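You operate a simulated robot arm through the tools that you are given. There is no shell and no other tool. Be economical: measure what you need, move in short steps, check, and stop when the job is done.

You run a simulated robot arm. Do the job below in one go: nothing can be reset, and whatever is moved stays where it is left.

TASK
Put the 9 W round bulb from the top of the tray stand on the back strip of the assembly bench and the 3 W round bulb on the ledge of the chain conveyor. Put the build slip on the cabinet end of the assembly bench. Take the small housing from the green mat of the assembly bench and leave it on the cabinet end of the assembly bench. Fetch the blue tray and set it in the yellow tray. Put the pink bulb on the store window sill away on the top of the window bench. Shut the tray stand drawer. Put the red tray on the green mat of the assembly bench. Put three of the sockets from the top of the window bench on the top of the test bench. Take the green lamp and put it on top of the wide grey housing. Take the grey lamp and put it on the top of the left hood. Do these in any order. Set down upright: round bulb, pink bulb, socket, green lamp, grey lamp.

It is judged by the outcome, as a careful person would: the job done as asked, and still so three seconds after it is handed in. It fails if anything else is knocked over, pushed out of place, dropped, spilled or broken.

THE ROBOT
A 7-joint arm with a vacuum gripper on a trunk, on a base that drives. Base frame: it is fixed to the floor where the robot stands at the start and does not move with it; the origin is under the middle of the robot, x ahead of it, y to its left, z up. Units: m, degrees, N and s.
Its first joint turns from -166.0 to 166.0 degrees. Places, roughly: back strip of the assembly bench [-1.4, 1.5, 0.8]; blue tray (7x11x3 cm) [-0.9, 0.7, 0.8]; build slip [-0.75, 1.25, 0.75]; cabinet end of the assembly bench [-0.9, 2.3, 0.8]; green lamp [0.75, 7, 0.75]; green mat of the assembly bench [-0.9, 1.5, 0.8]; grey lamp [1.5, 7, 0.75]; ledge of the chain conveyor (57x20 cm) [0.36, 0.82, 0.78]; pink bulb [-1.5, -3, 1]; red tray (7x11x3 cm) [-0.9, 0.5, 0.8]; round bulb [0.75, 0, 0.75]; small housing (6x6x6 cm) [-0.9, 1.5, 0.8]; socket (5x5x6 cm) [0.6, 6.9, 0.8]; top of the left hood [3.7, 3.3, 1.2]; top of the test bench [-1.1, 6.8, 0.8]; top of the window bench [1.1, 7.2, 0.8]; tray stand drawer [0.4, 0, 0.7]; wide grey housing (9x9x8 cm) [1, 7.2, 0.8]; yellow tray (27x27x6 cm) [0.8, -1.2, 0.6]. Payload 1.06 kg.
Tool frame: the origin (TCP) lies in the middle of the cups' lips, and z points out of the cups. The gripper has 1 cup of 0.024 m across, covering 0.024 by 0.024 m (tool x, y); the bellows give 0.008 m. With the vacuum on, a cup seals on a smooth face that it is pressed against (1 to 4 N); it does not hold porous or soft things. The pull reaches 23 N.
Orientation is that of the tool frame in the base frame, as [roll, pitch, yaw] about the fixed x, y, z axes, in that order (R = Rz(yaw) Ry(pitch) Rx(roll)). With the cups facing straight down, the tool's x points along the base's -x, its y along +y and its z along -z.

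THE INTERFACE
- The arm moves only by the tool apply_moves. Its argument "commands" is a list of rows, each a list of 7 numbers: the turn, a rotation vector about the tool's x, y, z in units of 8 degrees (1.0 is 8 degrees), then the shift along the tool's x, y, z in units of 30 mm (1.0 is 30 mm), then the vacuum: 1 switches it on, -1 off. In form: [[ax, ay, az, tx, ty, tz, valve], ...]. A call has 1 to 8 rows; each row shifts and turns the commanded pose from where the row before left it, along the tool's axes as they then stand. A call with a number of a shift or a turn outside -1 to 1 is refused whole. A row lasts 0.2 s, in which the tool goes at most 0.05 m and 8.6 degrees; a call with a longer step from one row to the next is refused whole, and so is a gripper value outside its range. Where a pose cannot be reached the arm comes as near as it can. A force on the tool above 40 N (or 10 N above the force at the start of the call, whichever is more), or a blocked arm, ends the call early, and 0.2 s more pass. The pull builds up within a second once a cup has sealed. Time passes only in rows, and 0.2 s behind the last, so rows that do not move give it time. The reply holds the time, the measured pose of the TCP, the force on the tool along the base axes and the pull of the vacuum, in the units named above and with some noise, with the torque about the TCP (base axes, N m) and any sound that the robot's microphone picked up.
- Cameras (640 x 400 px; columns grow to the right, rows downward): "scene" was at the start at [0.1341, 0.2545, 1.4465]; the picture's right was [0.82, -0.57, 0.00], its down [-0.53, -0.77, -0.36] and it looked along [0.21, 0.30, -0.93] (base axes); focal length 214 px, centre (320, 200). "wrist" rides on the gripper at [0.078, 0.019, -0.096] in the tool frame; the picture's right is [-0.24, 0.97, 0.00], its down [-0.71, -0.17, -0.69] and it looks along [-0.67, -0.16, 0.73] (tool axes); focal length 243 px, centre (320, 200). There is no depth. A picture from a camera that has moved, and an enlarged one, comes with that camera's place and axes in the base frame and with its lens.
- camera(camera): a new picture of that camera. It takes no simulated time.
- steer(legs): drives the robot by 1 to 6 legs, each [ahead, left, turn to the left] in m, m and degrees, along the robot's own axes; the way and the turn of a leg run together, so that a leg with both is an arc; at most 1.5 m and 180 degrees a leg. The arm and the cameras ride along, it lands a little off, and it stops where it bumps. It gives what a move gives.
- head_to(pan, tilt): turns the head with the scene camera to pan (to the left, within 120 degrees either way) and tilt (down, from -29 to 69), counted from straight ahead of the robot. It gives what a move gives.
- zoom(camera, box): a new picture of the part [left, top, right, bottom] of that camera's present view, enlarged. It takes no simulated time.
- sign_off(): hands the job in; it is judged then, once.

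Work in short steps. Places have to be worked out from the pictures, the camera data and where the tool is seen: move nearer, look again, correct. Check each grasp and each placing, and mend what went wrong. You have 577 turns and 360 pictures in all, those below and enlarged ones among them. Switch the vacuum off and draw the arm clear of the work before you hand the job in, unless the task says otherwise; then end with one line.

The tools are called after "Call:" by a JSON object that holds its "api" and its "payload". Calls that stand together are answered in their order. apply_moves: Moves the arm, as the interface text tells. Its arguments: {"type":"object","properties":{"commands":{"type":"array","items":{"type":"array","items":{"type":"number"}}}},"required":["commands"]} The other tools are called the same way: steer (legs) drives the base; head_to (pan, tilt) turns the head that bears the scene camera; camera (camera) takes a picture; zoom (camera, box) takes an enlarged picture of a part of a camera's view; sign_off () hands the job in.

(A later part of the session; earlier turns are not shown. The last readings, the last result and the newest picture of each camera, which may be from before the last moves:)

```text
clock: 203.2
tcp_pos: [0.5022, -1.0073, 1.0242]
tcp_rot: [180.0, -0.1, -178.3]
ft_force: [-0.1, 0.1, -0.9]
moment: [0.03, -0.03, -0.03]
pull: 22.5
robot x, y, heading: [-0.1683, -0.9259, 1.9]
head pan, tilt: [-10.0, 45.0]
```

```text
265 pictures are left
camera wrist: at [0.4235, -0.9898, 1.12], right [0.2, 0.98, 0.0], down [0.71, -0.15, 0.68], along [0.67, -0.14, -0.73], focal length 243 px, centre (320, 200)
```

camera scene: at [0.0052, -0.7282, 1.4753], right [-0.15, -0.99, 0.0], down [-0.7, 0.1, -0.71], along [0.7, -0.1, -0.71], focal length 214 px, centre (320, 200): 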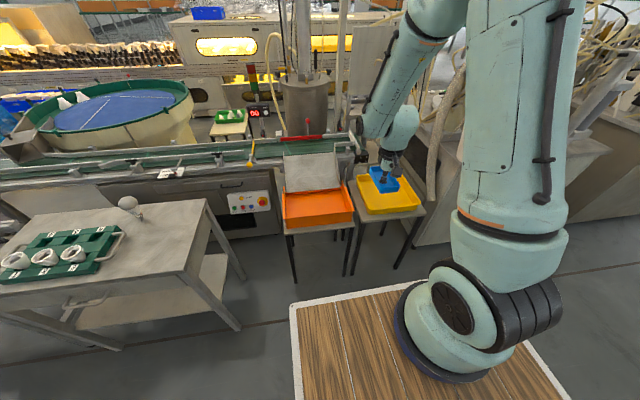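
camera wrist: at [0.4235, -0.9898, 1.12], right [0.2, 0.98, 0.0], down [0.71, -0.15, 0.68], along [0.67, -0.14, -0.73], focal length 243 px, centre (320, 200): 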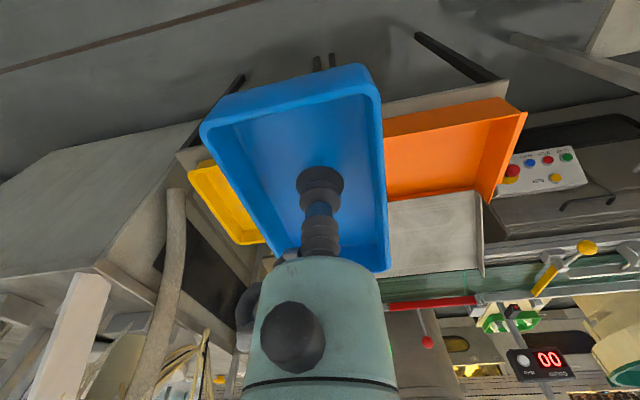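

Yellow tray centre ≈(0.81, −1.21). I drive slightly nearer and bring the blue tray above it.

Call:
{"api": "steer", "payload": {"legs": [[0.1, -0.13, -1.8]]}}

Call:
{"api": "apply_moves", "payload": {"commands": [[0, 0, 0, -0.9, -0.3, 0, 1], [0, 0, 0, -0.9, -0.3, 0, 1], [0, 0, 0, -0.9, -0.3, 0, 1], [0, 0, 0, -0.9, -0.3, 0, 1], [0, 0, 0, -0.9, -0.3, 0, 1], [0, 0, 0, -0.9, -0.3, 0, 1], [0, 0, 0, -0.9, -0.3, 0, 1]]}}

Call:
{"api": "camera", "payload": {"camera": "wrist"}}

Call:
{"api": "camera", "payload": {"camera": "scene"}}

```text
clock: 204.6
tcp_pos: [0.6017, -1.1602, 1.0246]
tcp_rot: [-179.9, 0.0, 179.9]
ft_force: [-0.1, -1.1, -1.6]
moment: [-0.01, 0.0, -0.01]
pull: 23.2
robot x, y, heading: [-0.0704, -1.0536, -0.2]
head pan, tilt: [-10.0, 45.0]
```

```text
clock: 206.2
tcp_pos: [0.791, -1.2213, 1.0246]
tcp_rot: [180.0, -0.1, 179.9]
ft_force: [0.0, -0.3, -1.1]
moment: [0.01, -0.01, -0.03]
pull: 22.6
robot x, y, heading: [-0.0684, -1.0573, -0.3]
head pan, tilt: [-10.0, 45.0]
```

```text
264 pictures are left
camera wrist: at [0.712, -1.201, 1.1201], right [0.24, 0.97, 0.0], down [0.71, -0.17, 0.68], along [0.66, -0.16, -0.73], focal length 243 px, centre (320, 200)
```

wrist: 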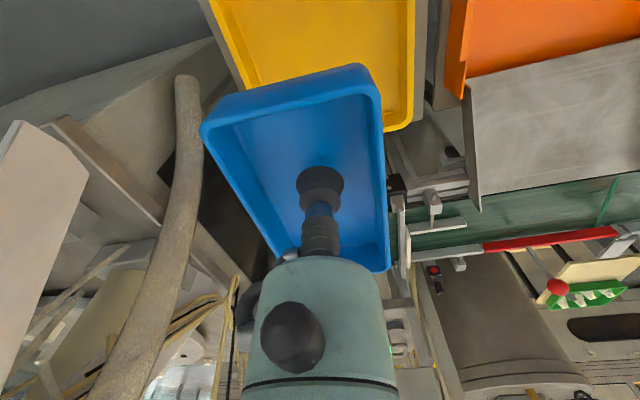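

```text
263 pictures are left
camera scene: at [0.1135, -0.8626, 1.4754], right [-0.18, -0.98, 0.0], down [-0.7, 0.13, -0.71], along [0.7, -0.13, -0.71], focal length 214 px, centre (320, 200)
```

scene: 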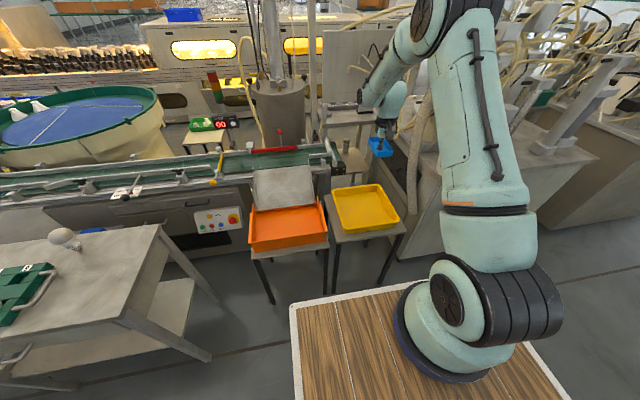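

Tray centre ≈(0.83, −1.22). I nudge 3.5 cm forward and descend in stages.

Call:
{"api": "apply_moves", "payload": {"commands": [[0, 0, 0, -0.6, 0, 1, 1], [0, 0, 0, -0.6, 0, 1, 1], [0, 0, 0, 0, 0, 1, 1], [0, 0, 0, 0, 0, 1, 1], [0, 0, 0, 0, 0, 1, 1], [0, 0, 0, 0, 0, 1, 1], [0, 0, 0, 0, 0, 1, 1], [0, 0, 0, 0, 0, 1, 1]]}}

Call:
{"api": "camera", "payload": {"camera": "wrist"}}

Call:
{"api": "zoom", "payload": {"camera": "scene", "box": [280, 100, 480, 260]}}

```text
clock: 208.0
tcp_pos: [0.8269, -1.2209, 0.783]
tcp_rot: [179.9, 0.0, 179.9]
ft_force: [-0.8, 0.8, -0.3]
moment: [0.03, 0.03, 0.01]
pull: 22.6
robot x, y, heading: [-0.0699, -1.0556, -0.4]
head pan, tilt: [-10.0, 45.0]
```

```text
262 pictures are left
camera wrist: at [0.7481, -1.2013, 0.8793], right [0.24, 0.97, 0.0], down [0.71, -0.17, 0.68], along [0.67, -0.16, -0.73], focal length 243 px, centre (320, 200)
```

wrist: 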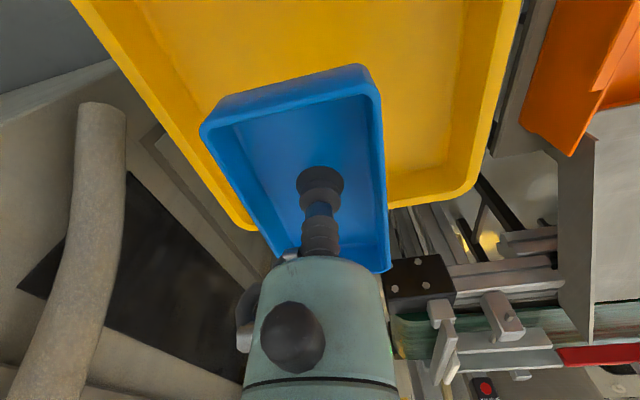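

```text
2.50 times, centred on (380, 180) of scene
camera zoom: at [0.1136, -0.8627, 1.4754], right [-0.18, -0.98, 0.0], down [-0.7, 0.13, -0.71], along [0.7, -0.13, -0.71], focal length 536 px, centre (170, 250)
```

zoom: 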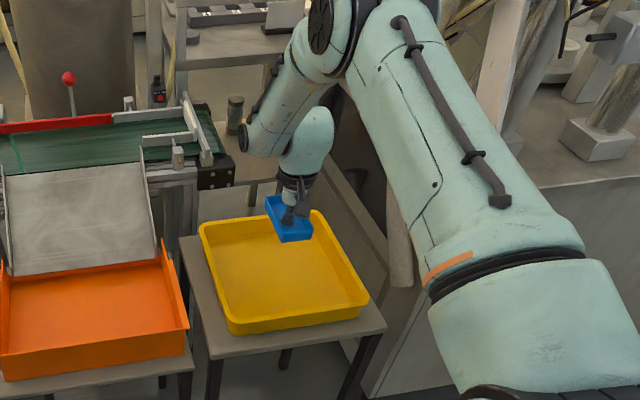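

Centred over the yellow tray. I descend to 0.66 and then by small steps.

Call:
{"api": "apply_moves", "payload": {"commands": [[0, 0, 0, 0, 0, 1, 1], [0, 0, 0, 0, 0, 1, 1], [0, 0, 0, 0, 0, 1, 1], [0, 0, 0, 0, 0, 1, 1]]}}

Call:
{"api": "zoom", "payload": {"camera": "scene", "box": [320, 150, 440, 250]}}

```text
clock: 209.0
tcp_pos: [0.8261, -1.2227, 0.6642]
tcp_rot: [179.9, 0.0, 179.9]
ft_force: [-0.4, -0.1, -1.9]
moment: [0.03, 0.0, 0.0]
pull: 22.7
robot x, y, heading: [-0.072, -1.0548, -0.1]
head pan, tilt: [-10.0, 45.0]
```

```text
4.00 times, centred on (380, 200) of scene
camera zoom: at [0.1137, -0.8627, 1.4754], right [-0.18, -0.98, 0.0], down [-0.7, 0.13, -0.71], along [0.7, -0.13, -0.71], focal length 858 px, centre (80, 200)
```

zoom: 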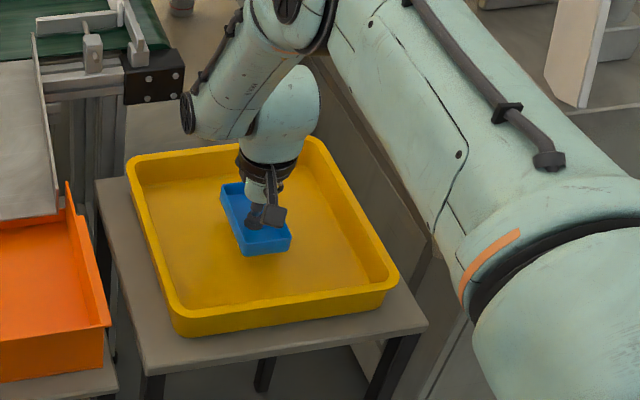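

Nearly down; I go in small steps watching the force.

Call:
{"api": "apply_moves", "payload": {"commands": [[0, 0, 0, 0, 0, 0.3, 1], [0, 0, 0, 0, 0, 0.2, 1]]}}

Call:
{"api": "apply_moves", "payload": {"commands": [[0, 0, 0, 0, 0, 0.15, 1], [0, 0, 0, 0, 0, 0.1, 1]]}}

Call:
{"api": "apply_moves", "payload": {"commands": [[0, 0, 0, 0, 0, 0.1, 1], [0, 0, 0, 0, 0, 0.1, 1]]}}

```text
clock: 209.6
tcp_pos: [0.8266, -1.222, 0.6496]
tcp_rot: [-180.0, -0.1, 179.8]
ft_force: [0.5, -0.4, -1.6]
moment: [-0.02, 0.01, 0.01]
pull: 23.7
robot x, y, heading: [-0.0687, -1.0585, -0.3]
head pan, tilt: [-10.0, 45.0]
```

```text
clock: 210.2
tcp_pos: [0.8253, -1.2228, 0.6399]
tcp_rot: [179.9, 0.0, 179.9]
ft_force: [-0.3, -0.6, -1.1]
moment: [0.01, 0.0, -0.01]
pull: 22.8
robot x, y, heading: [-0.0721, -1.0564, -0.4]
head pan, tilt: [-10.0, 45.0]
```

```text
clock: 210.8
tcp_pos: [0.8263, -1.2207, 0.6351]
tcp_rot: [-180.0, -0.1, 179.9]
ft_force: [-0.1, 0.1, -0.5]
moment: [0.01, -0.02, -0.01]
pull: 22.8
robot x, y, heading: [-0.0677, -1.0586, -0.5]
head pan, tilt: [-10.0, 45.0]
```

Call:
{"api": "apply_moves", "payload": {"commands": [[0, 0, 0, 0, 0, 0.1, 1], [0, 0, 0, 0, 0, 0.1, 1]]}}

Call:
{"api": "apply_moves", "payload": {"commands": [[0, 0, 0, 0, 0, 0.1, 1]]}}

Call:
{"api": "zoom", "payload": {"camera": "scene", "box": [350, 170, 410, 220]}}

```text
clock: 211.4
tcp_pos: [0.8265, -1.2208, 0.6308]
tcp_rot: [-180.0, 0.0, 179.9]
ft_force: [-3.5, 1.3, 12.7]
moment: [0.0, 0.0, -0.04]
pull: 22.8
robot x, y, heading: [-0.0706, -1.0517, -0.5]
head pan, tilt: [-10.0, 45.0]
```

```text
clock: 211.8
tcp_pos: [0.8262, -1.2218, 0.6271]
tcp_rot: [-180.0, 0.1, 179.9]
ft_force: [-4.4, 0.5, 16.1]
moment: [0.02, -0.05, 0.02]
pull: 22.6
robot x, y, heading: [-0.0669, -1.0576, -0.5]
head pan, tilt: [-10.0, 45.0]
```

```text
8.00 times, centred on (380, 195) of scene
camera zoom: at [0.113, -0.8626, 1.4754], right [-0.18, -0.98, 0.0], down [-0.7, 0.13, -0.71], along [0.7, -0.13, -0.71], focal length 1716 px, centre (-160, 240)
```

zoom: 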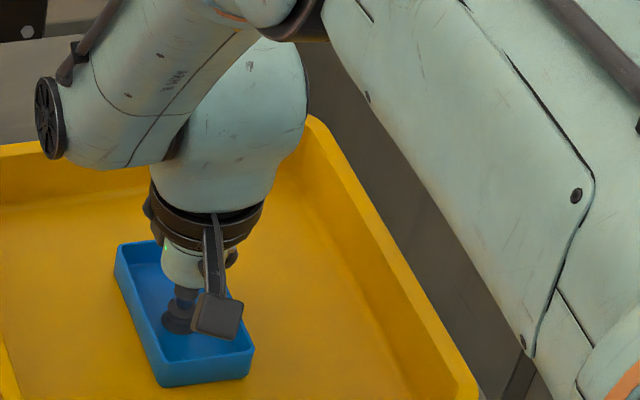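

The blue tray rests in the yellow tray. I ease, release and rise.

Call:
{"api": "apply_moves", "payload": {"commands": [[0, 0, 0, 0, 0, -0.1, 1], [0, 0, 0, 0, 0, 0, -1], [0, 0, 0, 0, 0, 0, -1], [0, 0, 0, 0, 0, 0, -1], [0, 0, 0, 0, 0, 0, -1], [0, 0, 0, 0, 0, -0.2, -1], [0, 0, 0, 0, 0, -1, -1], [0, 0, 0, 0, 0, -1, -1]]}}

Call:
{"api": "apply_moves", "payload": {"commands": [[0, 0, 0, 0, 0, -1, -1], [0, 0, 0, 0, 0, -1, -1], [0, 0, 0, 0, 0, -1, -1], [0, 0, 0, 0, 0, -1, -1], [0, 0, 0, 0, 0, -1, -1], [0, 0, 0, 0, 0, -1, -1], [0, 0, 0, 0, 0, -1, -1], [0, 0, 0, 0, 0, -1, -1]]}}

Call:
{"api": "apply_moves", "payload": {"commands": [[0, 0, 0, 1, 0, -1, -1], [0, 0, 0, 1, 0, -1, -1], [0, 0, 0, 1, 0, -1, -1], [0, 0, 0, 1, 0, -1, -1], [0, 0, 0, 1, 0, 0, -1], [0, 0, 0, 1, 0, 0, -1]]}}

Call:
{"api": "camera", "payload": {"camera": "scene"}}

Call:
{"api": "head_to", "payload": {"pan": -110, "tilt": 20}}

Call:
{"api": "camera", "payload": {"camera": "scene"}}

```text
clock: 213.6
tcp_pos: [0.8263, -1.2233, 0.6964]
tcp_rot: [-180.0, -0.1, 179.9]
ft_force: [0.5, -0.3, -0.7]
moment: [-0.02, 0.0, 0.02]
pull: 0.0
robot x, y, heading: [-0.0684, -1.054, -0.3]
head pan, tilt: [-10.0, 45.0]
```

```text
clock: 215.4
tcp_pos: [0.8261, -1.2234, 0.935]
tcp_rot: [-180.0, -0.1, 179.9]
ft_force: [0.8, -0.7, 0.9]
moment: [-0.02, 0.02, 0.01]
pull: 0.2
robot x, y, heading: [-0.0683, -1.0583, -0.5]
head pan, tilt: [-10.0, 45.0]
```

```text
clock: 216.8
tcp_pos: [0.6479, -1.2229, 1.0544]
tcp_rot: [179.9, 0.0, 180.0]
ft_force: [-0.2, 0.4, 0.1]
moment: [0.0, 0.0, -0.02]
pull: 0.0
robot x, y, heading: [-0.0693, -1.057, -0.2]
head pan, tilt: [-10.0, 45.0]
```

```text
258 pictures are left
camera scene: at [0.1142, -0.8628, 1.4753], right [-0.18, -0.98, 0.0], down [-0.7, 0.13, -0.71], along [0.7, -0.13, -0.71], focal length 214 px, centre (320, 200)
```

scene: 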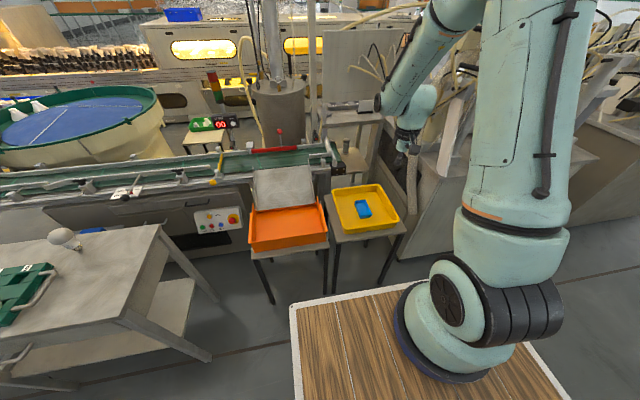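

```text
clock: 218.5
tcp_pos: [0.6497, -1.2234, 1.0559]
tcp_rot: [-179.9, -0.1, 179.9]
ft_force: [0.3, -0.5, 0.5]
moment: [0.0, 0.0, -0.02]
pull: 0.0
robot x, y, heading: [-0.0673, -1.054, -0.4]
head pan, tilt: [-110.0, 20.0]
```

```text
257 pictures are left
camera scene: at [0.0015, -0.9355, 1.514], right [-0.94, 0.35, 0.0], down [0.12, 0.32, -0.94], along [-0.33, -0.88, -0.34], focal length 214 px, centre (320, 200)
```

scene: 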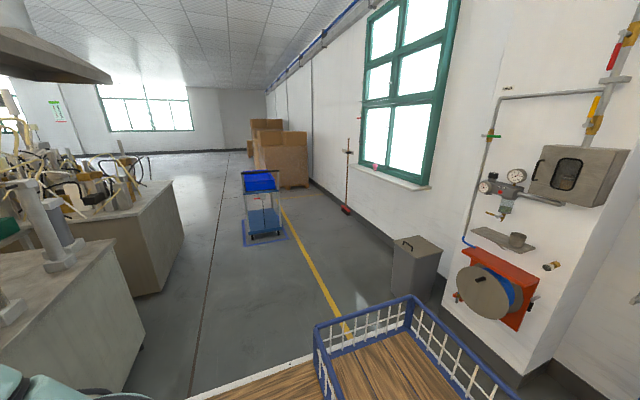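

Blue tray is in the yellow tray. Next the pink bulb on the sill (pink spot seen). I back up, turn right, drive down the lane and turn to face the window.

Call:
{"api": "steer", "payload": {"legs": [[-0.35, 0, 0], [0, 0, -90], [1.3, 0, 0]]}}

Call:
{"api": "head_to", "payload": {"pan": -60, "tilt": 25}}

Call:
{"api": "camera", "payload": {"camera": "scene"}}

```text
clock: 230.8
tcp_pos: [-0.6372, -3.0748, 1.0544]
tcp_rot: [180.0, -0.1, 88.6]
ft_force: [-0.8, -0.5, 0.5]
moment: [-0.03, 0.01, -0.03]
pull: 0.1
robot x, y, heading: [-0.4551, -2.3586, -91.5]
head pan, tilt: [-110.0, 20.0]
```

```text
clock: 232.0
tcp_pos: [-0.6361, -3.0748, 1.0549]
tcp_rot: [-180.0, -0.1, 88.6]
ft_force: [-0.1, 0.1, 0.2]
moment: [0.02, 0.02, -0.02]
pull: 0.0
robot x, y, heading: [-0.4552, -2.3633, -91.5]
head pan, tilt: [-60.0, 25.0]
```

```text
256 pictures are left
camera scene: at [-0.3252, -2.5113, 1.506], right [-0.47, 0.88, 0.0], down [0.37, 0.2, -0.91], along [-0.8, -0.43, -0.42], focal length 214 px, centre (320, 200)
```

scene: 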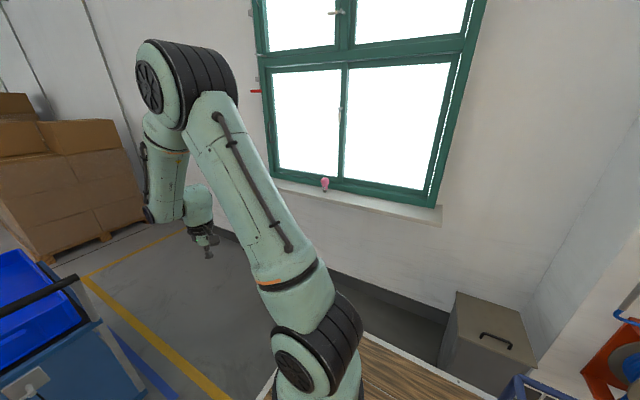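

I zoom in on the pink bulb.

Call:
{"api": "zoom", "payload": {"camera": "scene", "box": [295, 165, 355, 205]}}

```text
10.00 times, centred on (325, 185) of scene
camera zoom: at [-0.3252, -2.5113, 1.506], right [-0.47, 0.88, 0.0], down [0.37, 0.2, -0.91], along [-0.8, -0.43, -0.42], focal length 2145 px, centre (270, 350)
```

zoom: 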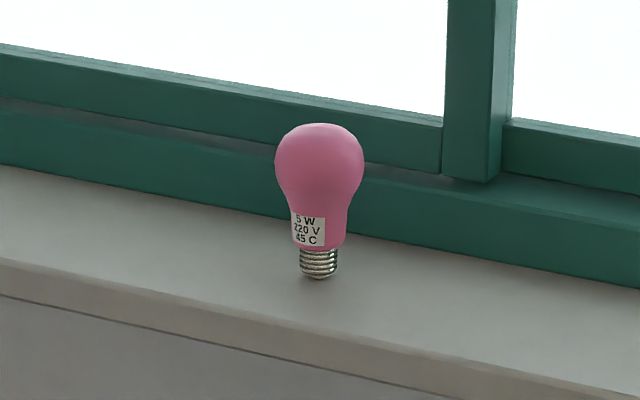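

Bulb base ≈(−1.395, −3.054), top ≈1.10. I raise the tool, turn right 88.5° to face the wall and move in front of it.

Call:
{"api": "apply_moves", "payload": {"commands": [[0, 0, 0, 0, 0, -1, -1], [0, 0, 0, 0, 0, -1, -1], [0, 0, 0, 0, 0, -1, -1], [0, 0, 0, 0, 0, -1, -1], [0, 0, 0, 0, 0, -1, -1], [0, 0, 0, 0, 0, -1, -1]]}}

Call:
{"api": "steer", "payload": {"legs": [[0, 0, -88.5], [0.1, 0.67, 0]]}}

Call:
{"api": "head_to", "payload": {"pan": 0, "tilt": 30}}

Call:
{"api": "camera", "payload": {"camera": "scene"}}

Call:
{"api": "camera", "payload": {"camera": "wrist"}}

```text
clock: 233.4
tcp_pos: [-0.6358, -3.0741, 1.2369]
tcp_rot: [-180.0, -0.1, 88.6]
ft_force: [-0.7, 0.2, 1.0]
moment: [-0.02, 0.0, 0.01]
pull: 0.0
robot x, y, heading: [-0.4519, -2.3609, -91.7]
head pan, tilt: [-60.0, 25.0]
```

```text
clock: 240.9
tcp_pos: [-1.2612, -2.8865, 1.2353]
tcp_rot: [179.9, -0.1, 1.1]
ft_force: [0.5, 0.6, 0.7]
moment: [-0.03, -0.01, -0.01]
pull: 0.0
robot x, y, heading: [-0.5362, -3.0382, -179.1]
head pan, tilt: [-60.0, 25.0]
```

```text
clock: 242.2
tcp_pos: [-1.2624, -2.8856, 1.2358]
tcp_rot: [-180.0, -0.1, 1.0]
ft_force: [0.3, -0.5, 0.1]
moment: [-0.01, 0.01, 0.02]
pull: 0.2
robot x, y, heading: [-0.5386, -3.0388, -179.2]
head pan, tilt: [0.0, 30.0]
```

```text
254 pictures are left
camera scene: at [-0.7248, -3.2525, 1.498], right [-0.01, 1.0, 0.0], down [0.5, 0.01, -0.87], along [-0.87, -0.01, -0.5], focal length 214 px, centre (320, 200)
```

scene: 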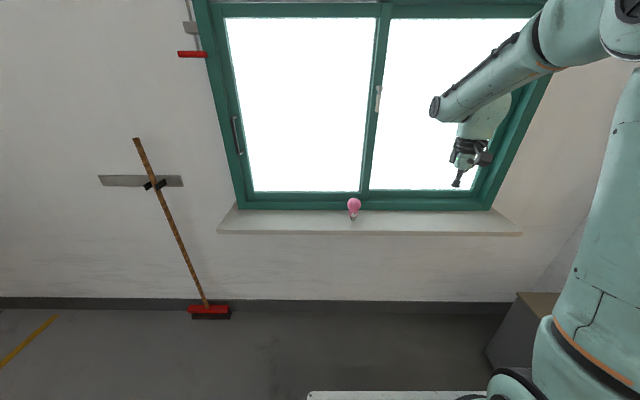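

```text
253 pictures are left
camera wrist: at [-1.1832, -2.9021, 1.3318], right [-0.22, -0.98, 0.0], down [-0.71, 0.16, 0.68], along [-0.67, 0.15, -0.73], focal length 243 px, centre (320, 200)
```

wrist: 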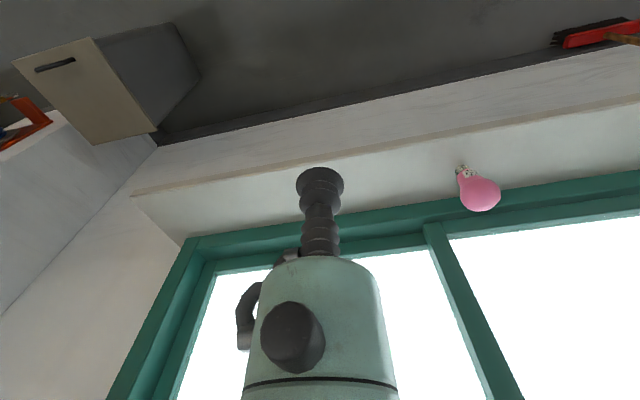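

Triangulated bulb head: (−1.513, −3.112, 1.022), top ≈1.05. I drive 0.2 m closer and move above it.

Call:
{"api": "steer", "payload": {"legs": [[0.2, 0, -0.9]]}}

Call:
{"api": "apply_moves", "payload": {"commands": [[0, 0, 0, 0, 0.9, 0, -1], [0, 0, 0, 0, 0.9, 0, -1], [0, 0, 0, 0, 0.9, 0, -1], [0, 0, 0, 0, 0.9, 0, -1], [0, 0, 0, 0, 0.9, 0, -1], [0, 0, 0, 0, 0.9, 0, -1], [0, 0, 0, 0, 0.9, 0, -1]]}}

Call:
{"api": "camera", "payload": {"camera": "wrist"}}

Call:
{"api": "camera", "payload": {"camera": "scene"}}

```text
clock: 243.8
tcp_pos: [-1.4611, -2.8748, 1.236]
tcp_rot: [180.0, -0.1, 0.1]
ft_force: [0.0, -0.4, 0.6]
moment: [0.04, 0.04, 0.01]
pull: 0.1
robot x, y, heading: [-0.7381, -3.0382, 180.2]
head pan, tilt: [0.0, 30.0]
```

```text
clock: 245.4
tcp_pos: [-1.4593, -3.0643, 1.2356]
tcp_rot: [-180.0, -0.1, 0.1]
ft_force: [-0.6, 0.4, 0.3]
moment: [0.0, -0.01, -0.03]
pull: 0.0
robot x, y, heading: [-0.7423, -3.0421, 179.9]
head pan, tilt: [0.0, 30.0]
```

```text
252 pictures are left
camera wrist: at [-1.3829, -3.0815, 1.3314], right [-0.23, -0.97, 0.0], down [-0.71, 0.17, 0.68], along [-0.67, 0.16, -0.73], focal length 243 px, centre (320, 200)
```

wrist: 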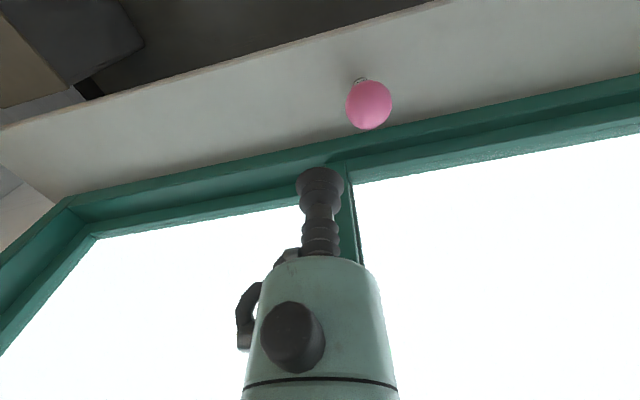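

```text
251 pictures are left
camera scene: at [-0.9296, -3.2505, 1.498], right [0.0, 1.0, 0.0], down [0.5, 0.0, -0.87], along [-0.87, 0.0, -0.5], focal length 214 px, centre (320, 200)
```

scene: 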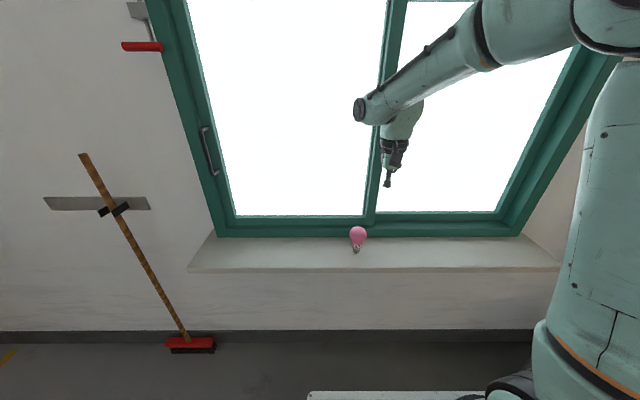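

Bulb confirmed at (−1.516, −3.115). I align and descend to 1.09.

Call:
{"api": "apply_moves", "payload": {"commands": [[0, 0, 0, 0, 0.83, 0, -1], [0, 0, 0, 0, 0.83, 0, -1], [0, 0, 0, 0, 0, 1, -1], [0, 0, 0, -0.9, 0, 1, -1], [0, 0, 0, -0.6, 0, 1, -1], [0, 0, 0, -0.3, 0, 1, -1]]}}

Call:
{"api": "camera", "payload": {"camera": "wrist"}}

Call:
{"api": "zoom", "payload": {"camera": "scene", "box": [300, 130, 460, 270]}}

```text
clock: 246.8
tcp_pos: [-1.5121, -3.1144, 1.1168]
tcp_rot: [-180.0, 0.0, 0.1]
ft_force: [0.4, -0.1, 0.7]
moment: [-0.04, 0.02, 0.01]
pull: 0.1
robot x, y, heading: [-0.7406, -3.0378, 179.9]
head pan, tilt: [0.0, 30.0]
```

```text
250 pictures are left
camera wrist: at [-1.4351, -3.1322, 1.2131], right [-0.23, -0.97, 0.0], down [-0.71, 0.17, 0.68], along [-0.67, 0.16, -0.73], focal length 243 px, centre (320, 200)
```

wrist: 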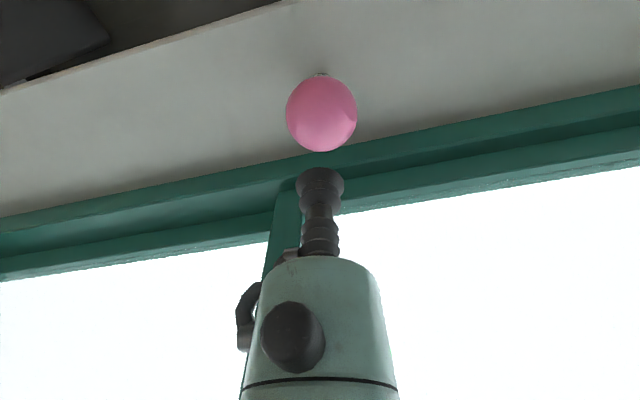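

```text
2.86 times, centred on (380, 200) of scene
camera zoom: at [-0.9291, -3.2507, 1.498], right [0.0, 1.0, 0.0], down [0.5, 0.0, -0.87], along [-0.87, 0.0, -0.5], focal length 613 px, centre (149, 200)
```

zoom: 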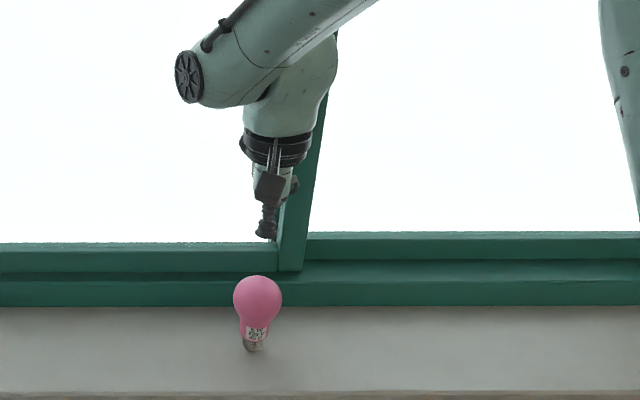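

Well aligned. I descend with vacuum on.

Call:
{"api": "apply_moves", "payload": {"commands": [[0, 0, 0, -0.15, 0, 1, 1], [0, 0, 0, 0, 0, 0.7, 1], [0, 0, 0, 0, 0, 0.3, 1], [0, 0, 0, 0, 0, 0.15, 1], [0, 0, 0, 0, 0, 0, 1]]}}

Call:
{"api": "apply_moves", "payload": {"commands": [[0, 0, 0, 0, 0, 0.1, 1], [0, 0, 0, 0, 0, 0, 1], [0, 0, 0, 0, 0, 0, 1]]}}

```text
clock: 248.0
tcp_pos: [-1.517, -3.114, 1.0513]
tcp_rot: [180.0, -0.1, 0.1]
ft_force: [-0.1, -0.3, 1.2]
moment: [0.02, 0.03, 0.01]
pull: 0.0
robot x, y, heading: [-0.7386, -3.0397, 180.0]
head pan, tilt: [0.0, 30.0]
```

```text
clock: 248.8
tcp_pos: [-1.518, -3.1141, 1.0484]
tcp_rot: [-180.0, -0.2, 0.1]
ft_force: [0.2, -0.3, -0.3]
moment: [0.04, 0.02, 0.0]
pull: 0.0
robot x, y, heading: [-0.7389, -3.0363, 179.9]
head pan, tilt: [0.0, 30.0]
```

Call:
{"api": "apply_moves", "payload": {"commands": [[0, 0, 0, 0, 0, 0.1, 1], [0, 0, 0, 0, 0, 0, 1], [0, 0, 0, 0, 0, 0, 1]]}}

Call:
{"api": "zoom", "payload": {"camera": "wrist", "box": [240, 80, 400, 220]}}

```text
clock: 249.6
tcp_pos: [-1.5175, -3.1136, 1.0458]
tcp_rot: [180.0, 0.0, 0.1]
ft_force: [0.3, 0.0, 1.2]
moment: [0.02, -0.03, 0.02]
pull: 0.1
robot x, y, heading: [-0.7409, -3.0385, 180.1]
head pan, tilt: [0.0, 30.0]
```

```text
2.86 times, centred on (320, 150) of wrist
camera zoom: at [-1.4394, -3.1315, 1.1414], right [-0.23, -0.97, 0.0], down [-0.71, 0.17, 0.68], along [-0.67, 0.16, -0.73], focal length 693 px, centre (320, 343)
```

zoom: 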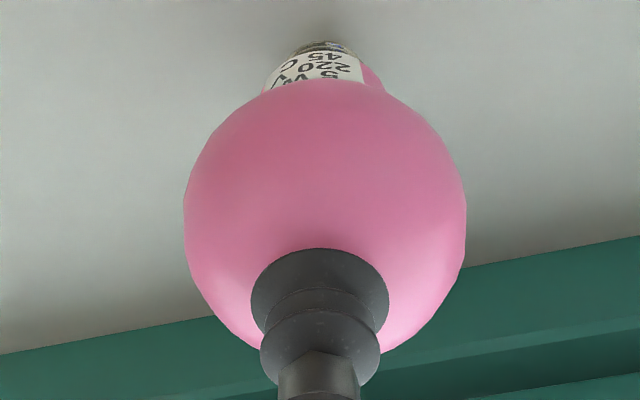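

Almost touching; one more 2–3 mm.

Call:
{"api": "apply_moves", "payload": {"commands": [[0, 0, 0, 0, 0, 0.08, 1], [0, 0, 0, 0, 0, 0, 1], [0, 0, 0, 0, 0, 0, 1]]}}

Call:
{"api": "apply_moves", "payload": {"commands": [[0, 0, 0, 0, 0, 0.06, 1], [0, 0, 0, 0, 0, 0, 1], [0, 0, 0, 0, 0, 0, 1]]}}

```text
clock: 250.4
tcp_pos: [-1.5183, -3.1148, 1.0428]
tcp_rot: [179.9, -0.1, 0.1]
ft_force: [-0.3, 0.2, 0.2]
moment: [0.0, 0.03, 0.01]
pull: 22.3
robot x, y, heading: [-0.7375, -3.0406, 180.0]
head pan, tilt: [0.0, 30.0]
```

```text
clock: 251.2
tcp_pos: [-1.5163, -3.1133, 1.0412]
tcp_rot: [-179.9, -0.1, 0.2]
ft_force: [-0.6, 0.6, 3.2]
moment: [-0.02, 0.05, 0.0]
pull: 22.8
robot x, y, heading: [-0.7413, -3.0394, 180.0]
head pan, tilt: [0.0, 30.0]
```

Sealed. I lift, pull back from the window, back the base and turn toward north (+y).

Call:
{"api": "apply_moves", "payload": {"commands": [[0, 0, 0, 0, 0, -0.5, 1], [0, 0, 0, 0, 0, -1, 1], [0, 0, 0, 0, 0, -1, 1], [0, 0, 0, 0.5, 0, -1, 1], [0, 0, 0, 1, 0, -1, 1], [0, 0, 0, 1, 0, -1, 1], [0, 0, 0, 1, 0, 0, 1], [0, 0, 0, 1, 0, 0, 1]]}}

Call:
{"api": "steer", "payload": {"legs": [[-0.4, 0, 0], [0, -0.4, 0], [0, 0, -90]]}}

Call:
{"api": "camera", "payload": {"camera": "scene"}}

Call:
{"api": "camera", "payload": {"camera": "wrist"}}

```text
clock: 253.0
tcp_pos: [-1.3822, -3.1125, 1.2067]
tcp_rot: [-180.0, -0.2, 0.1]
ft_force: [0.2, 0.0, -0.9]
moment: [0.03, -0.02, 0.05]
pull: 22.5
robot x, y, heading: [-0.74, -3.0404, 179.9]
head pan, tilt: [0.0, 30.0]
```

```text
clock: 261.5
tcp_pos: [-0.3884, -1.9958, 1.207]
tcp_rot: [-179.9, -0.1, -91.9]
ft_force: [0.0, -0.2, -0.9]
moment: [0.03, 0.01, 0.02]
pull: 23.1
robot x, y, heading: [-0.3364, -2.6402, 87.7]
head pan, tilt: [0.0, 30.0]
```

```text
247 pictures are left
camera scene: at [-0.5395, -2.4442, 1.498], right [1.0, -0.04, 0.0], down [-0.02, -0.5, -0.87], along [0.03, 0.87, -0.5], focal length 214 px, centre (320, 200)
```

scene: 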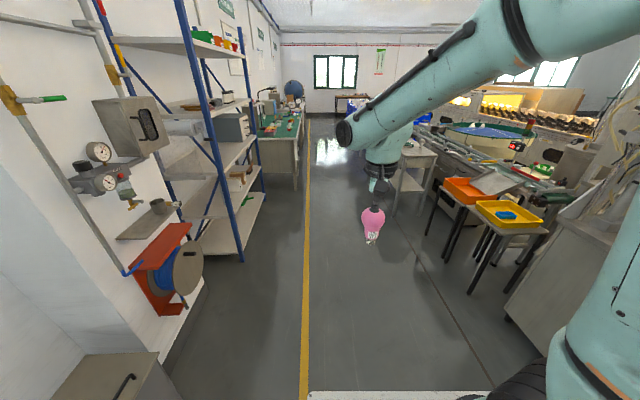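

```text
246 pictures are left
camera wrist: at [-0.4106, -2.0728, 1.3029], right [-0.96, 0.27, 0.0], down [0.2, 0.7, 0.68], along [0.18, 0.66, -0.73], focal length 243 px, centre (320, 200)
```

wrist: 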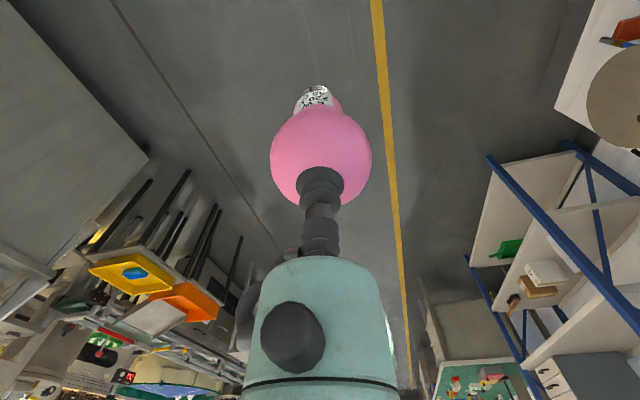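

Path north is clear. I straighten and drive up the aisle in legs, checking midway.

Call:
{"api": "steer", "payload": {"legs": [[1.0, -0.06, 2.3], [1.2, 0, 0], [1.2, 0, 0]]}}

Call:
{"api": "camera", "payload": {"camera": "scene"}}

```text
clock: 277.9
tcp_pos: [-0.388, 1.3819, 1.2075]
tcp_rot: [-180.0, -0.2, -88.9]
ft_force: [0.1, 0.0, -0.1]
moment: [-0.05, -0.03, -0.02]
pull: 22.9
robot x, y, heading: [-0.3033, 0.7408, 90.6]
head pan, tilt: [0.0, 30.0]
```

```text
245 pictures are left
camera scene: at [-0.5157, 0.9277, 1.498], right [1.0, 0.01, 0.0], down [0.01, -0.5, -0.87], along [-0.01, 0.87, -0.5], focal length 214 px, centre (320, 200)
```

scene: 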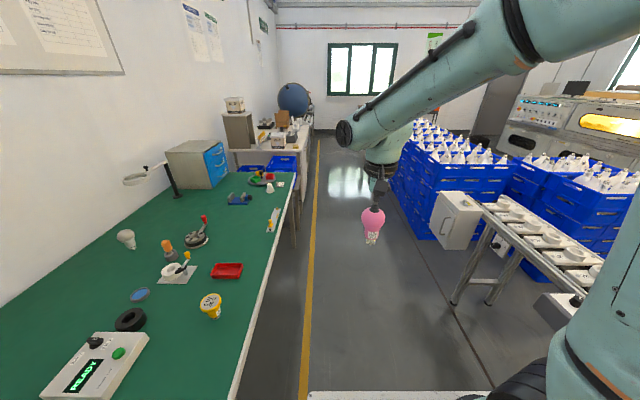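

Clear; I continue north.

Call:
{"api": "steer", "payload": {"legs": [[1.3, -0.1, 0], [1.3, 0, 0], [1.3, 0, 0]]}}

Call:
{"api": "camera", "payload": {"camera": "scene"}}

Call:
{"api": "head_to", "payload": {"pan": -40, "tilt": 25}}

Call:
{"api": "camera", "payload": {"camera": "scene"}}

```text
clock: 296.7
tcp_pos: [-0.3642, 5.2664, 1.2055]
tcp_rot: [179.9, -0.1, -88.7]
ft_force: [0.6, 0.6, -0.9]
moment: [-0.03, 0.0, -0.01]
pull: 22.9
robot x, y, heading: [-0.2806, 4.6278, 90.8]
head pan, tilt: [0.0, 30.0]
```

```text
244 pictures are left
camera scene: at [-0.4905, 4.8121, 1.498], right [1.0, 0.02, 0.0], down [0.01, -0.5, -0.87], along [-0.01, 0.87, -0.5], focal length 214 px, centre (320, 200)
```

scene: 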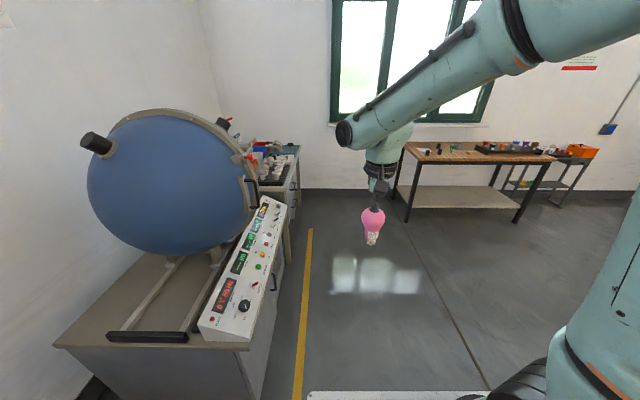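

```text
clock: 297.8
tcp_pos: [-0.3643, 5.2675, 1.2079]
tcp_rot: [-180.0, -0.1, -88.9]
ft_force: [0.1, -0.2, -0.9]
moment: [0.0, 0.0, -0.02]
pull: 22.6
robot x, y, heading: [-0.2848, 4.628, 90.8]
head pan, tilt: [-40.0, 25.0]
```

```text
243 pictures are left
camera scene: at [-0.431, 4.7932, 1.5059], right [0.78, -0.63, 0.0], down [-0.27, -0.33, -0.91], along [0.57, 0.7, -0.42], focal length 214 px, centre (320, 200)
```

scene: 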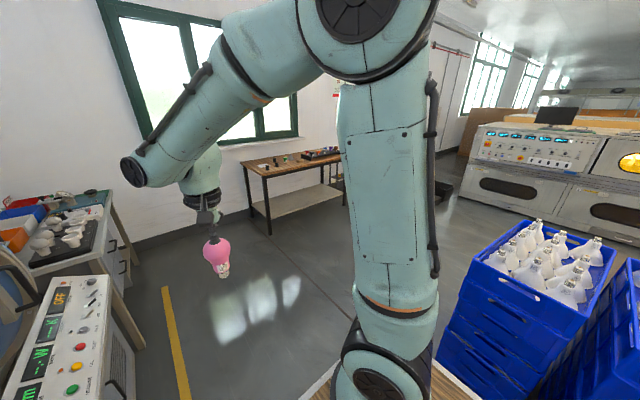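

The window bench is ahead right. I drive 1.25 m ahead, then strafe right.

Call:
{"api": "steer", "payload": {"legs": [[1.25, 0, -0.8], [0, -0.9, 0]]}}

Call:
{"api": "head_to", "payload": {"pan": 0, "tilt": 40}}

Call:
{"api": "camera", "payload": {"camera": "scene"}}

```text
clock: 308.5
tcp_pos: [0.5688, 6.5118, 1.2082]
tcp_rot: [-180.0, 0.0, -91.2]
ft_force: [0.8, 1.2, -0.9]
moment: [0.03, 0.03, 0.01]
pull: 22.8
robot x, y, heading: [0.6225, 5.8669, 88.8]
head pan, tilt: [-40.0, 25.0]
```

```text
clock: 309.6
tcp_pos: [0.5683, 6.5122, 1.206]
tcp_rot: [-180.0, -0.1, -91.2]
ft_force: [0.1, -0.1, -0.2]
moment: [0.0, 0.07, 0.0]
pull: 22.8
robot x, y, heading: [0.627, 5.8701, 88.5]
head pan, tilt: [0.0, 40.0]
```

```text
242 pictures are left
camera scene: at [0.4224, 6.0576, 1.4827], right [1.0, -0.03, 0.0], down [-0.02, -0.64, -0.77], along [0.02, 0.77, -0.64], focal length 214 px, centre (320, 200)
```

scene: 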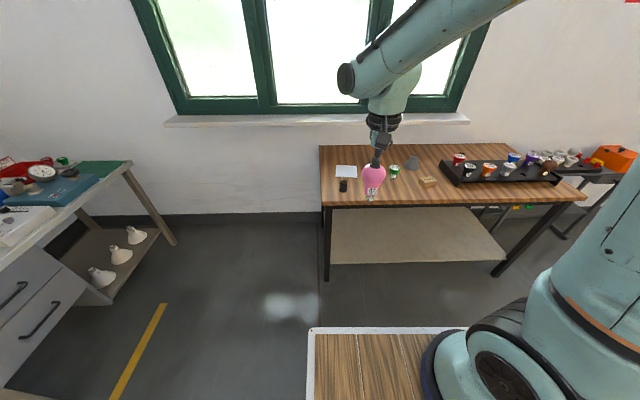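

I zoom on the window bench.

Call:
{"api": "zoom", "payload": {"camera": "scene", "box": [310, 130, 470, 230]}}

Call:
{"api": "zoom", "payload": {"camera": "scene", "box": [430, 130, 610, 220]}}

```text
4.00 times, centred on (390, 180) of scene
camera zoom: at [0.4224, 6.0576, 1.4827], right [1.0, -0.03, 0.0], down [-0.02, -0.64, -0.77], along [0.02, 0.77, -0.64], focal length 858 px, centre (40, 280)
```

zoom: 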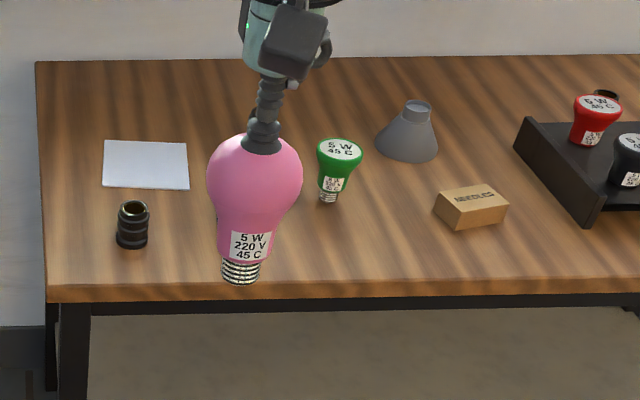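

```text
3.56 times, centred on (520, 175) of scene
camera zoom: at [0.4224, 6.0576, 1.4827], right [1.0, -0.03, 0.0], down [-0.02, -0.64, -0.77], along [0.02, 0.77, -0.64], focal length 763 px, centre (-391, 289)
```

zoom: 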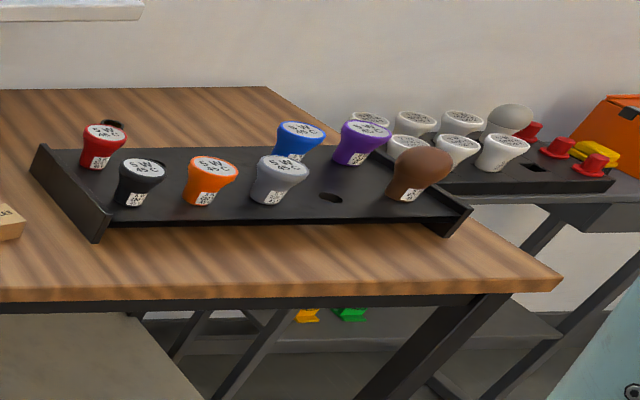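

Green lamp ≈(0.85, 7.04), a black socket ≈(0.57, 6.95), grey lamp in the black tray. I'll set the pink bulb at about (0.73, 7.2); I drive 0.45 m ahead.

Call:
{"api": "steer", "payload": {"legs": [[0.45, 0, 1.2]]}}

Call:
{"api": "camera", "payload": {"camera": "scene"}}

Call:
{"api": "camera", "payload": {"camera": "wrist"}}

```text
clock: 312.3
tcp_pos: [0.5583, 6.9561, 1.2064]
tcp_rot: [-180.0, -0.1, -89.9]
ft_force: [-1.2, 1.2, 0.4]
moment: [-0.01, 0.04, -0.05]
pull: 23.0
robot x, y, heading: [0.6325, 6.3137, 90.0]
head pan, tilt: [0.0, 40.0]
```

```text
239 pictures are left
camera scene: at [0.4241, 6.499, 1.4826], right [1.0, 0.0, 0.0], down [0.0, -0.64, -0.77], along [0.0, 0.77, -0.64], focal length 214 px, centre (320, 200)
```

scene: 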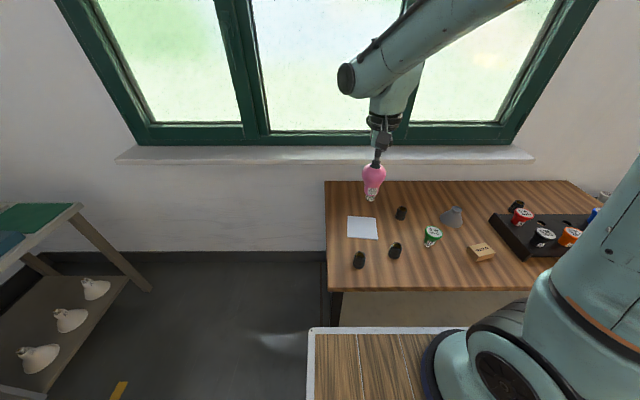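

```text
238 pictures are left
camera wrist: at [0.5399, 6.8801, 1.3029], right [-0.97, 0.23, 0.0], down [0.17, 0.71, 0.68], along [0.16, 0.67, -0.73], focal length 243 px, centre (320, 200)
```

wrist: 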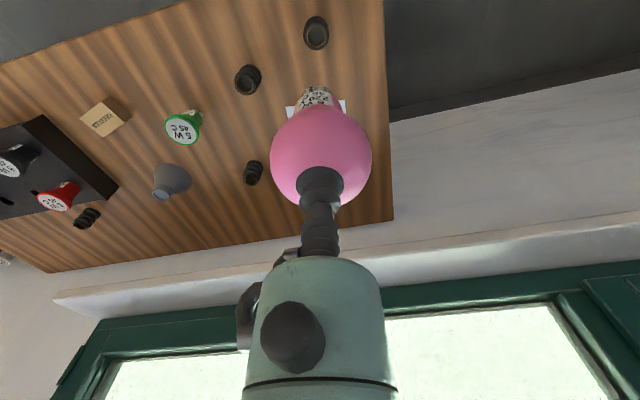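

Four sockets: (0.563, 6.954), (0.703, 6.993), (0.784, 7.193), (1.322, 7.24). A free spot for the pink bulb is the back left, (0.56, 7.27). I move there.

Call:
{"api": "steer", "payload": {"legs": [[0.08, 0, 0]]}}

Call:
{"api": "apply_moves", "payload": {"commands": [[0, 0, 0, -1, 0, 0, 1], [0, 0, 0, -1, 0, 0, 1], [0, 0, 0, -1, 0, 0, 1], [0, 0, 0, -1, 0, 0, 1], [0, 0, 0, -1, 0, 0, 1], [0, 0, 0, -1, 0, 0, 1], [0, 0, 0, -1, 0, 0, 1], [0, 0, 0, -0.8, 0, 0, 1]]}}

Call:
{"api": "apply_moves", "payload": {"commands": [[0, 0, 0, 0, 0, 1, 1], [0, 0, 0, 0, 0, 1, 1], [0, 0, 0, 0, 0, 1, 1], [0, 0, 0, 0, 0, 1, 1], [0, 0, 0, 0, 0, 1, 1], [0, 0, 0, 0, 0, 1, 1], [0, 0, 0, 0, 0, 1, 1]]}}

Call:
{"api": "camera", "payload": {"camera": "wrist"}}

Call:
{"api": "camera", "payload": {"camera": "scene"}}

```text
clock: 313.3
tcp_pos: [0.5586, 7.0362, 1.2076]
tcp_rot: [180.0, -0.1, -89.9]
ft_force: [0.3, 0.7, -0.7]
moment: [0.01, 0.01, 0.03]
pull: 23.0
robot x, y, heading: [0.6332, 6.3935, 90.0]
head pan, tilt: [0.0, 40.0]
```

```text
clock: 315.1
tcp_pos: [0.5588, 7.2711, 1.2066]
tcp_rot: [-180.0, 0.0, -89.8]
ft_force: [-0.6, -0.5, 0.4]
moment: [-0.02, 0.02, 0.03]
pull: 22.9
robot x, y, heading: [0.6323, 6.3931, 89.9]
head pan, tilt: [0.0, 40.0]
```

```text
clock: 316.7
tcp_pos: [0.5589, 7.2697, 0.9957]
tcp_rot: [-180.0, -0.2, -89.8]
ft_force: [0.8, -0.6, -1.0]
moment: [0.01, -0.04, -0.03]
pull: 22.6
robot x, y, heading: [0.6303, 6.3939, 90.2]
head pan, tilt: [0.0, 40.0]
```

```text
237 pictures are left
camera wrist: at [0.5409, 7.1932, 1.0915], right [-0.97, 0.23, 0.0], down [0.17, 0.71, 0.68], along [0.16, 0.67, -0.73], focal length 243 px, centre (320, 200)
```

wrist: 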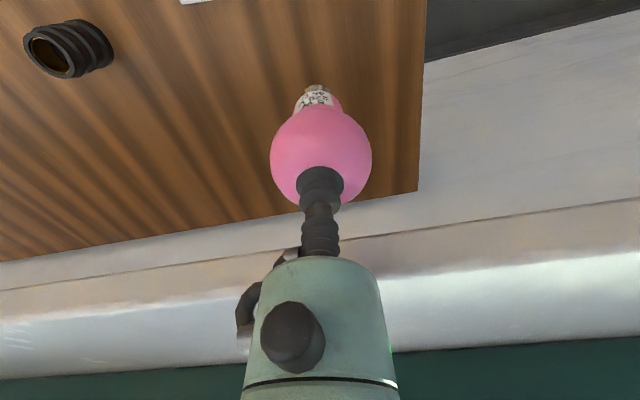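

```text
236 pictures are left
camera scene: at [0.4241, 6.5786, 1.4827], right [1.0, 0.0, 0.0], down [0.0, -0.64, -0.77], along [0.0, 0.77, -0.64], focal length 214 px, centre (320, 200)
```

scene: 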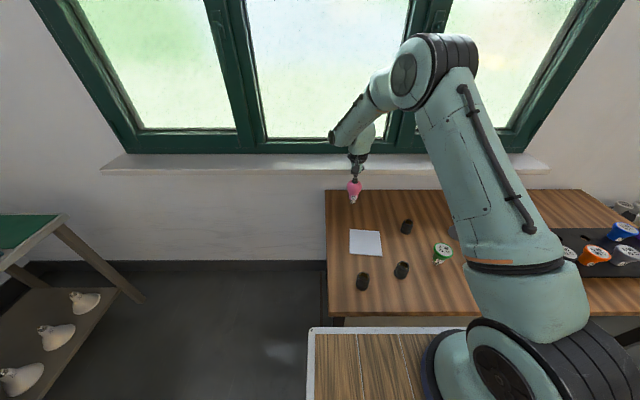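

Good position. I lower to about 0.915, then in small steps.

Call:
{"api": "apply_moves", "payload": {"commands": [[0, 0, 0, 0, 0, 1, 1], [0, 0, 0, 0, 0, 1, 1], [0, 0, 0, 0, 0, 0.6, 1]]}}

Call:
{"api": "zoom", "payload": {"camera": "scene", "box": [325, 150, 395, 220]}}

```text
clock: 317.2
tcp_pos: [0.5588, 7.2737, 0.9746]
tcp_rot: [179.7, 1.0, -89.8]
ft_force: [-0.7, -5.0, 26.6]
moment: [1.12, -0.45, -0.07]
pull: 22.8
robot x, y, heading: [0.6323, 6.3974, 89.6]
head pan, tilt: [0.0, 40.0]
stopped in row 2: the force on the tool passed its limit at 81 N (the readings are from after the stop); the commanded pose is now the measured one
```

```text
5.71 times, centred on (360, 185) of scene
camera zoom: at [0.4241, 6.5773, 1.4828], right [1.0, 0.0, 0.0], down [0.0, -0.64, -0.77], along [0.0, 0.77, -0.64], focal length 1226 px, centre (91, 286)
```

zoom: 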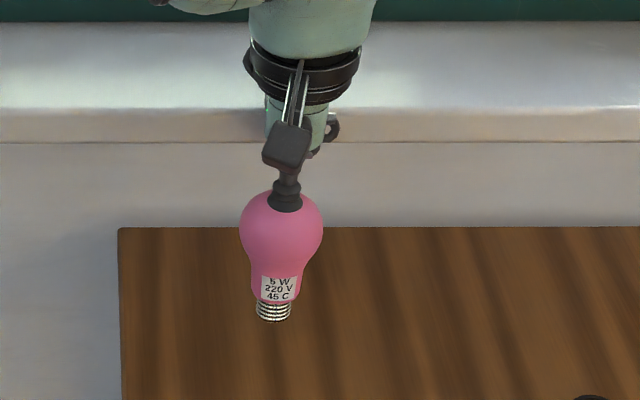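

The gripper touched the window sill, not the bulb. I lift and draw back, and choose (0.91, 6.90) near the front instead.

Call:
{"api": "apply_moves", "payload": {"commands": [[0, 0, 0, 0.2, 0, -0.5, 1], [0, 0, 0, 0.5, 0, -1, 1], [0, 0, 0, 1, 0, -1, 1], [0, 0, 0, 1, 0, -1, 1], [0, 0, 0, 1, 0, -1, 1], [0, 0, 0, 1, 0, -1, 1], [0, 0, 0, 1, 0, -0.5, 1], [0, 0, 0, 1, 0, 0, 1]]}}

Call:
{"api": "camera", "payload": {"camera": "wrist"}}

Call:
{"api": "camera", "payload": {"camera": "scene"}}

```text
clock: 319.0
tcp_pos: [0.5587, 7.0729, 1.1491]
tcp_rot: [179.9, 0.8, -90.0]
ft_force: [0.1, 0.4, -0.4]
moment: [-0.04, -0.04, 0.0]
pull: 22.9
robot x, y, heading: [0.6319, 6.3936, 89.8]
head pan, tilt: [0.0, 40.0]
```

```text
234 pictures are left
camera wrist: at [0.5406, 6.9944, 1.2444], right [-0.97, 0.23, 0.0], down [0.17, 0.7, 0.69], along [0.16, 0.68, -0.72], focal length 243 px, centre (320, 200)
```

wrist: 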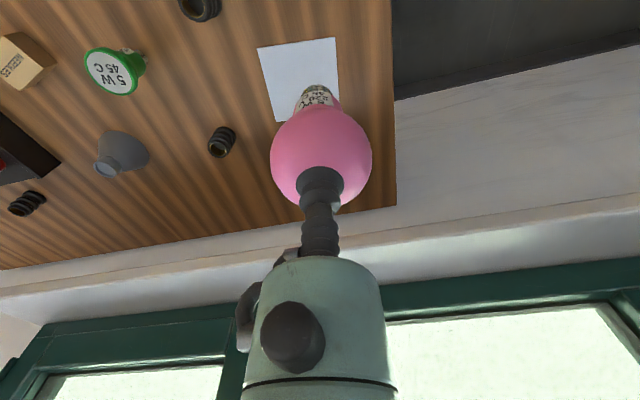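

```text
233 pictures are left
camera scene: at [0.424, 6.5792, 1.4826], right [1.0, 0.0, 0.0], down [0.0, -0.64, -0.77], along [0.0, 0.77, -0.64], focal length 214 px, centre (320, 200)
```

scene: 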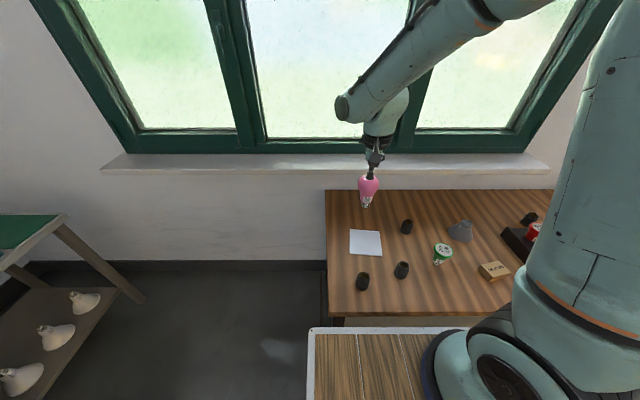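

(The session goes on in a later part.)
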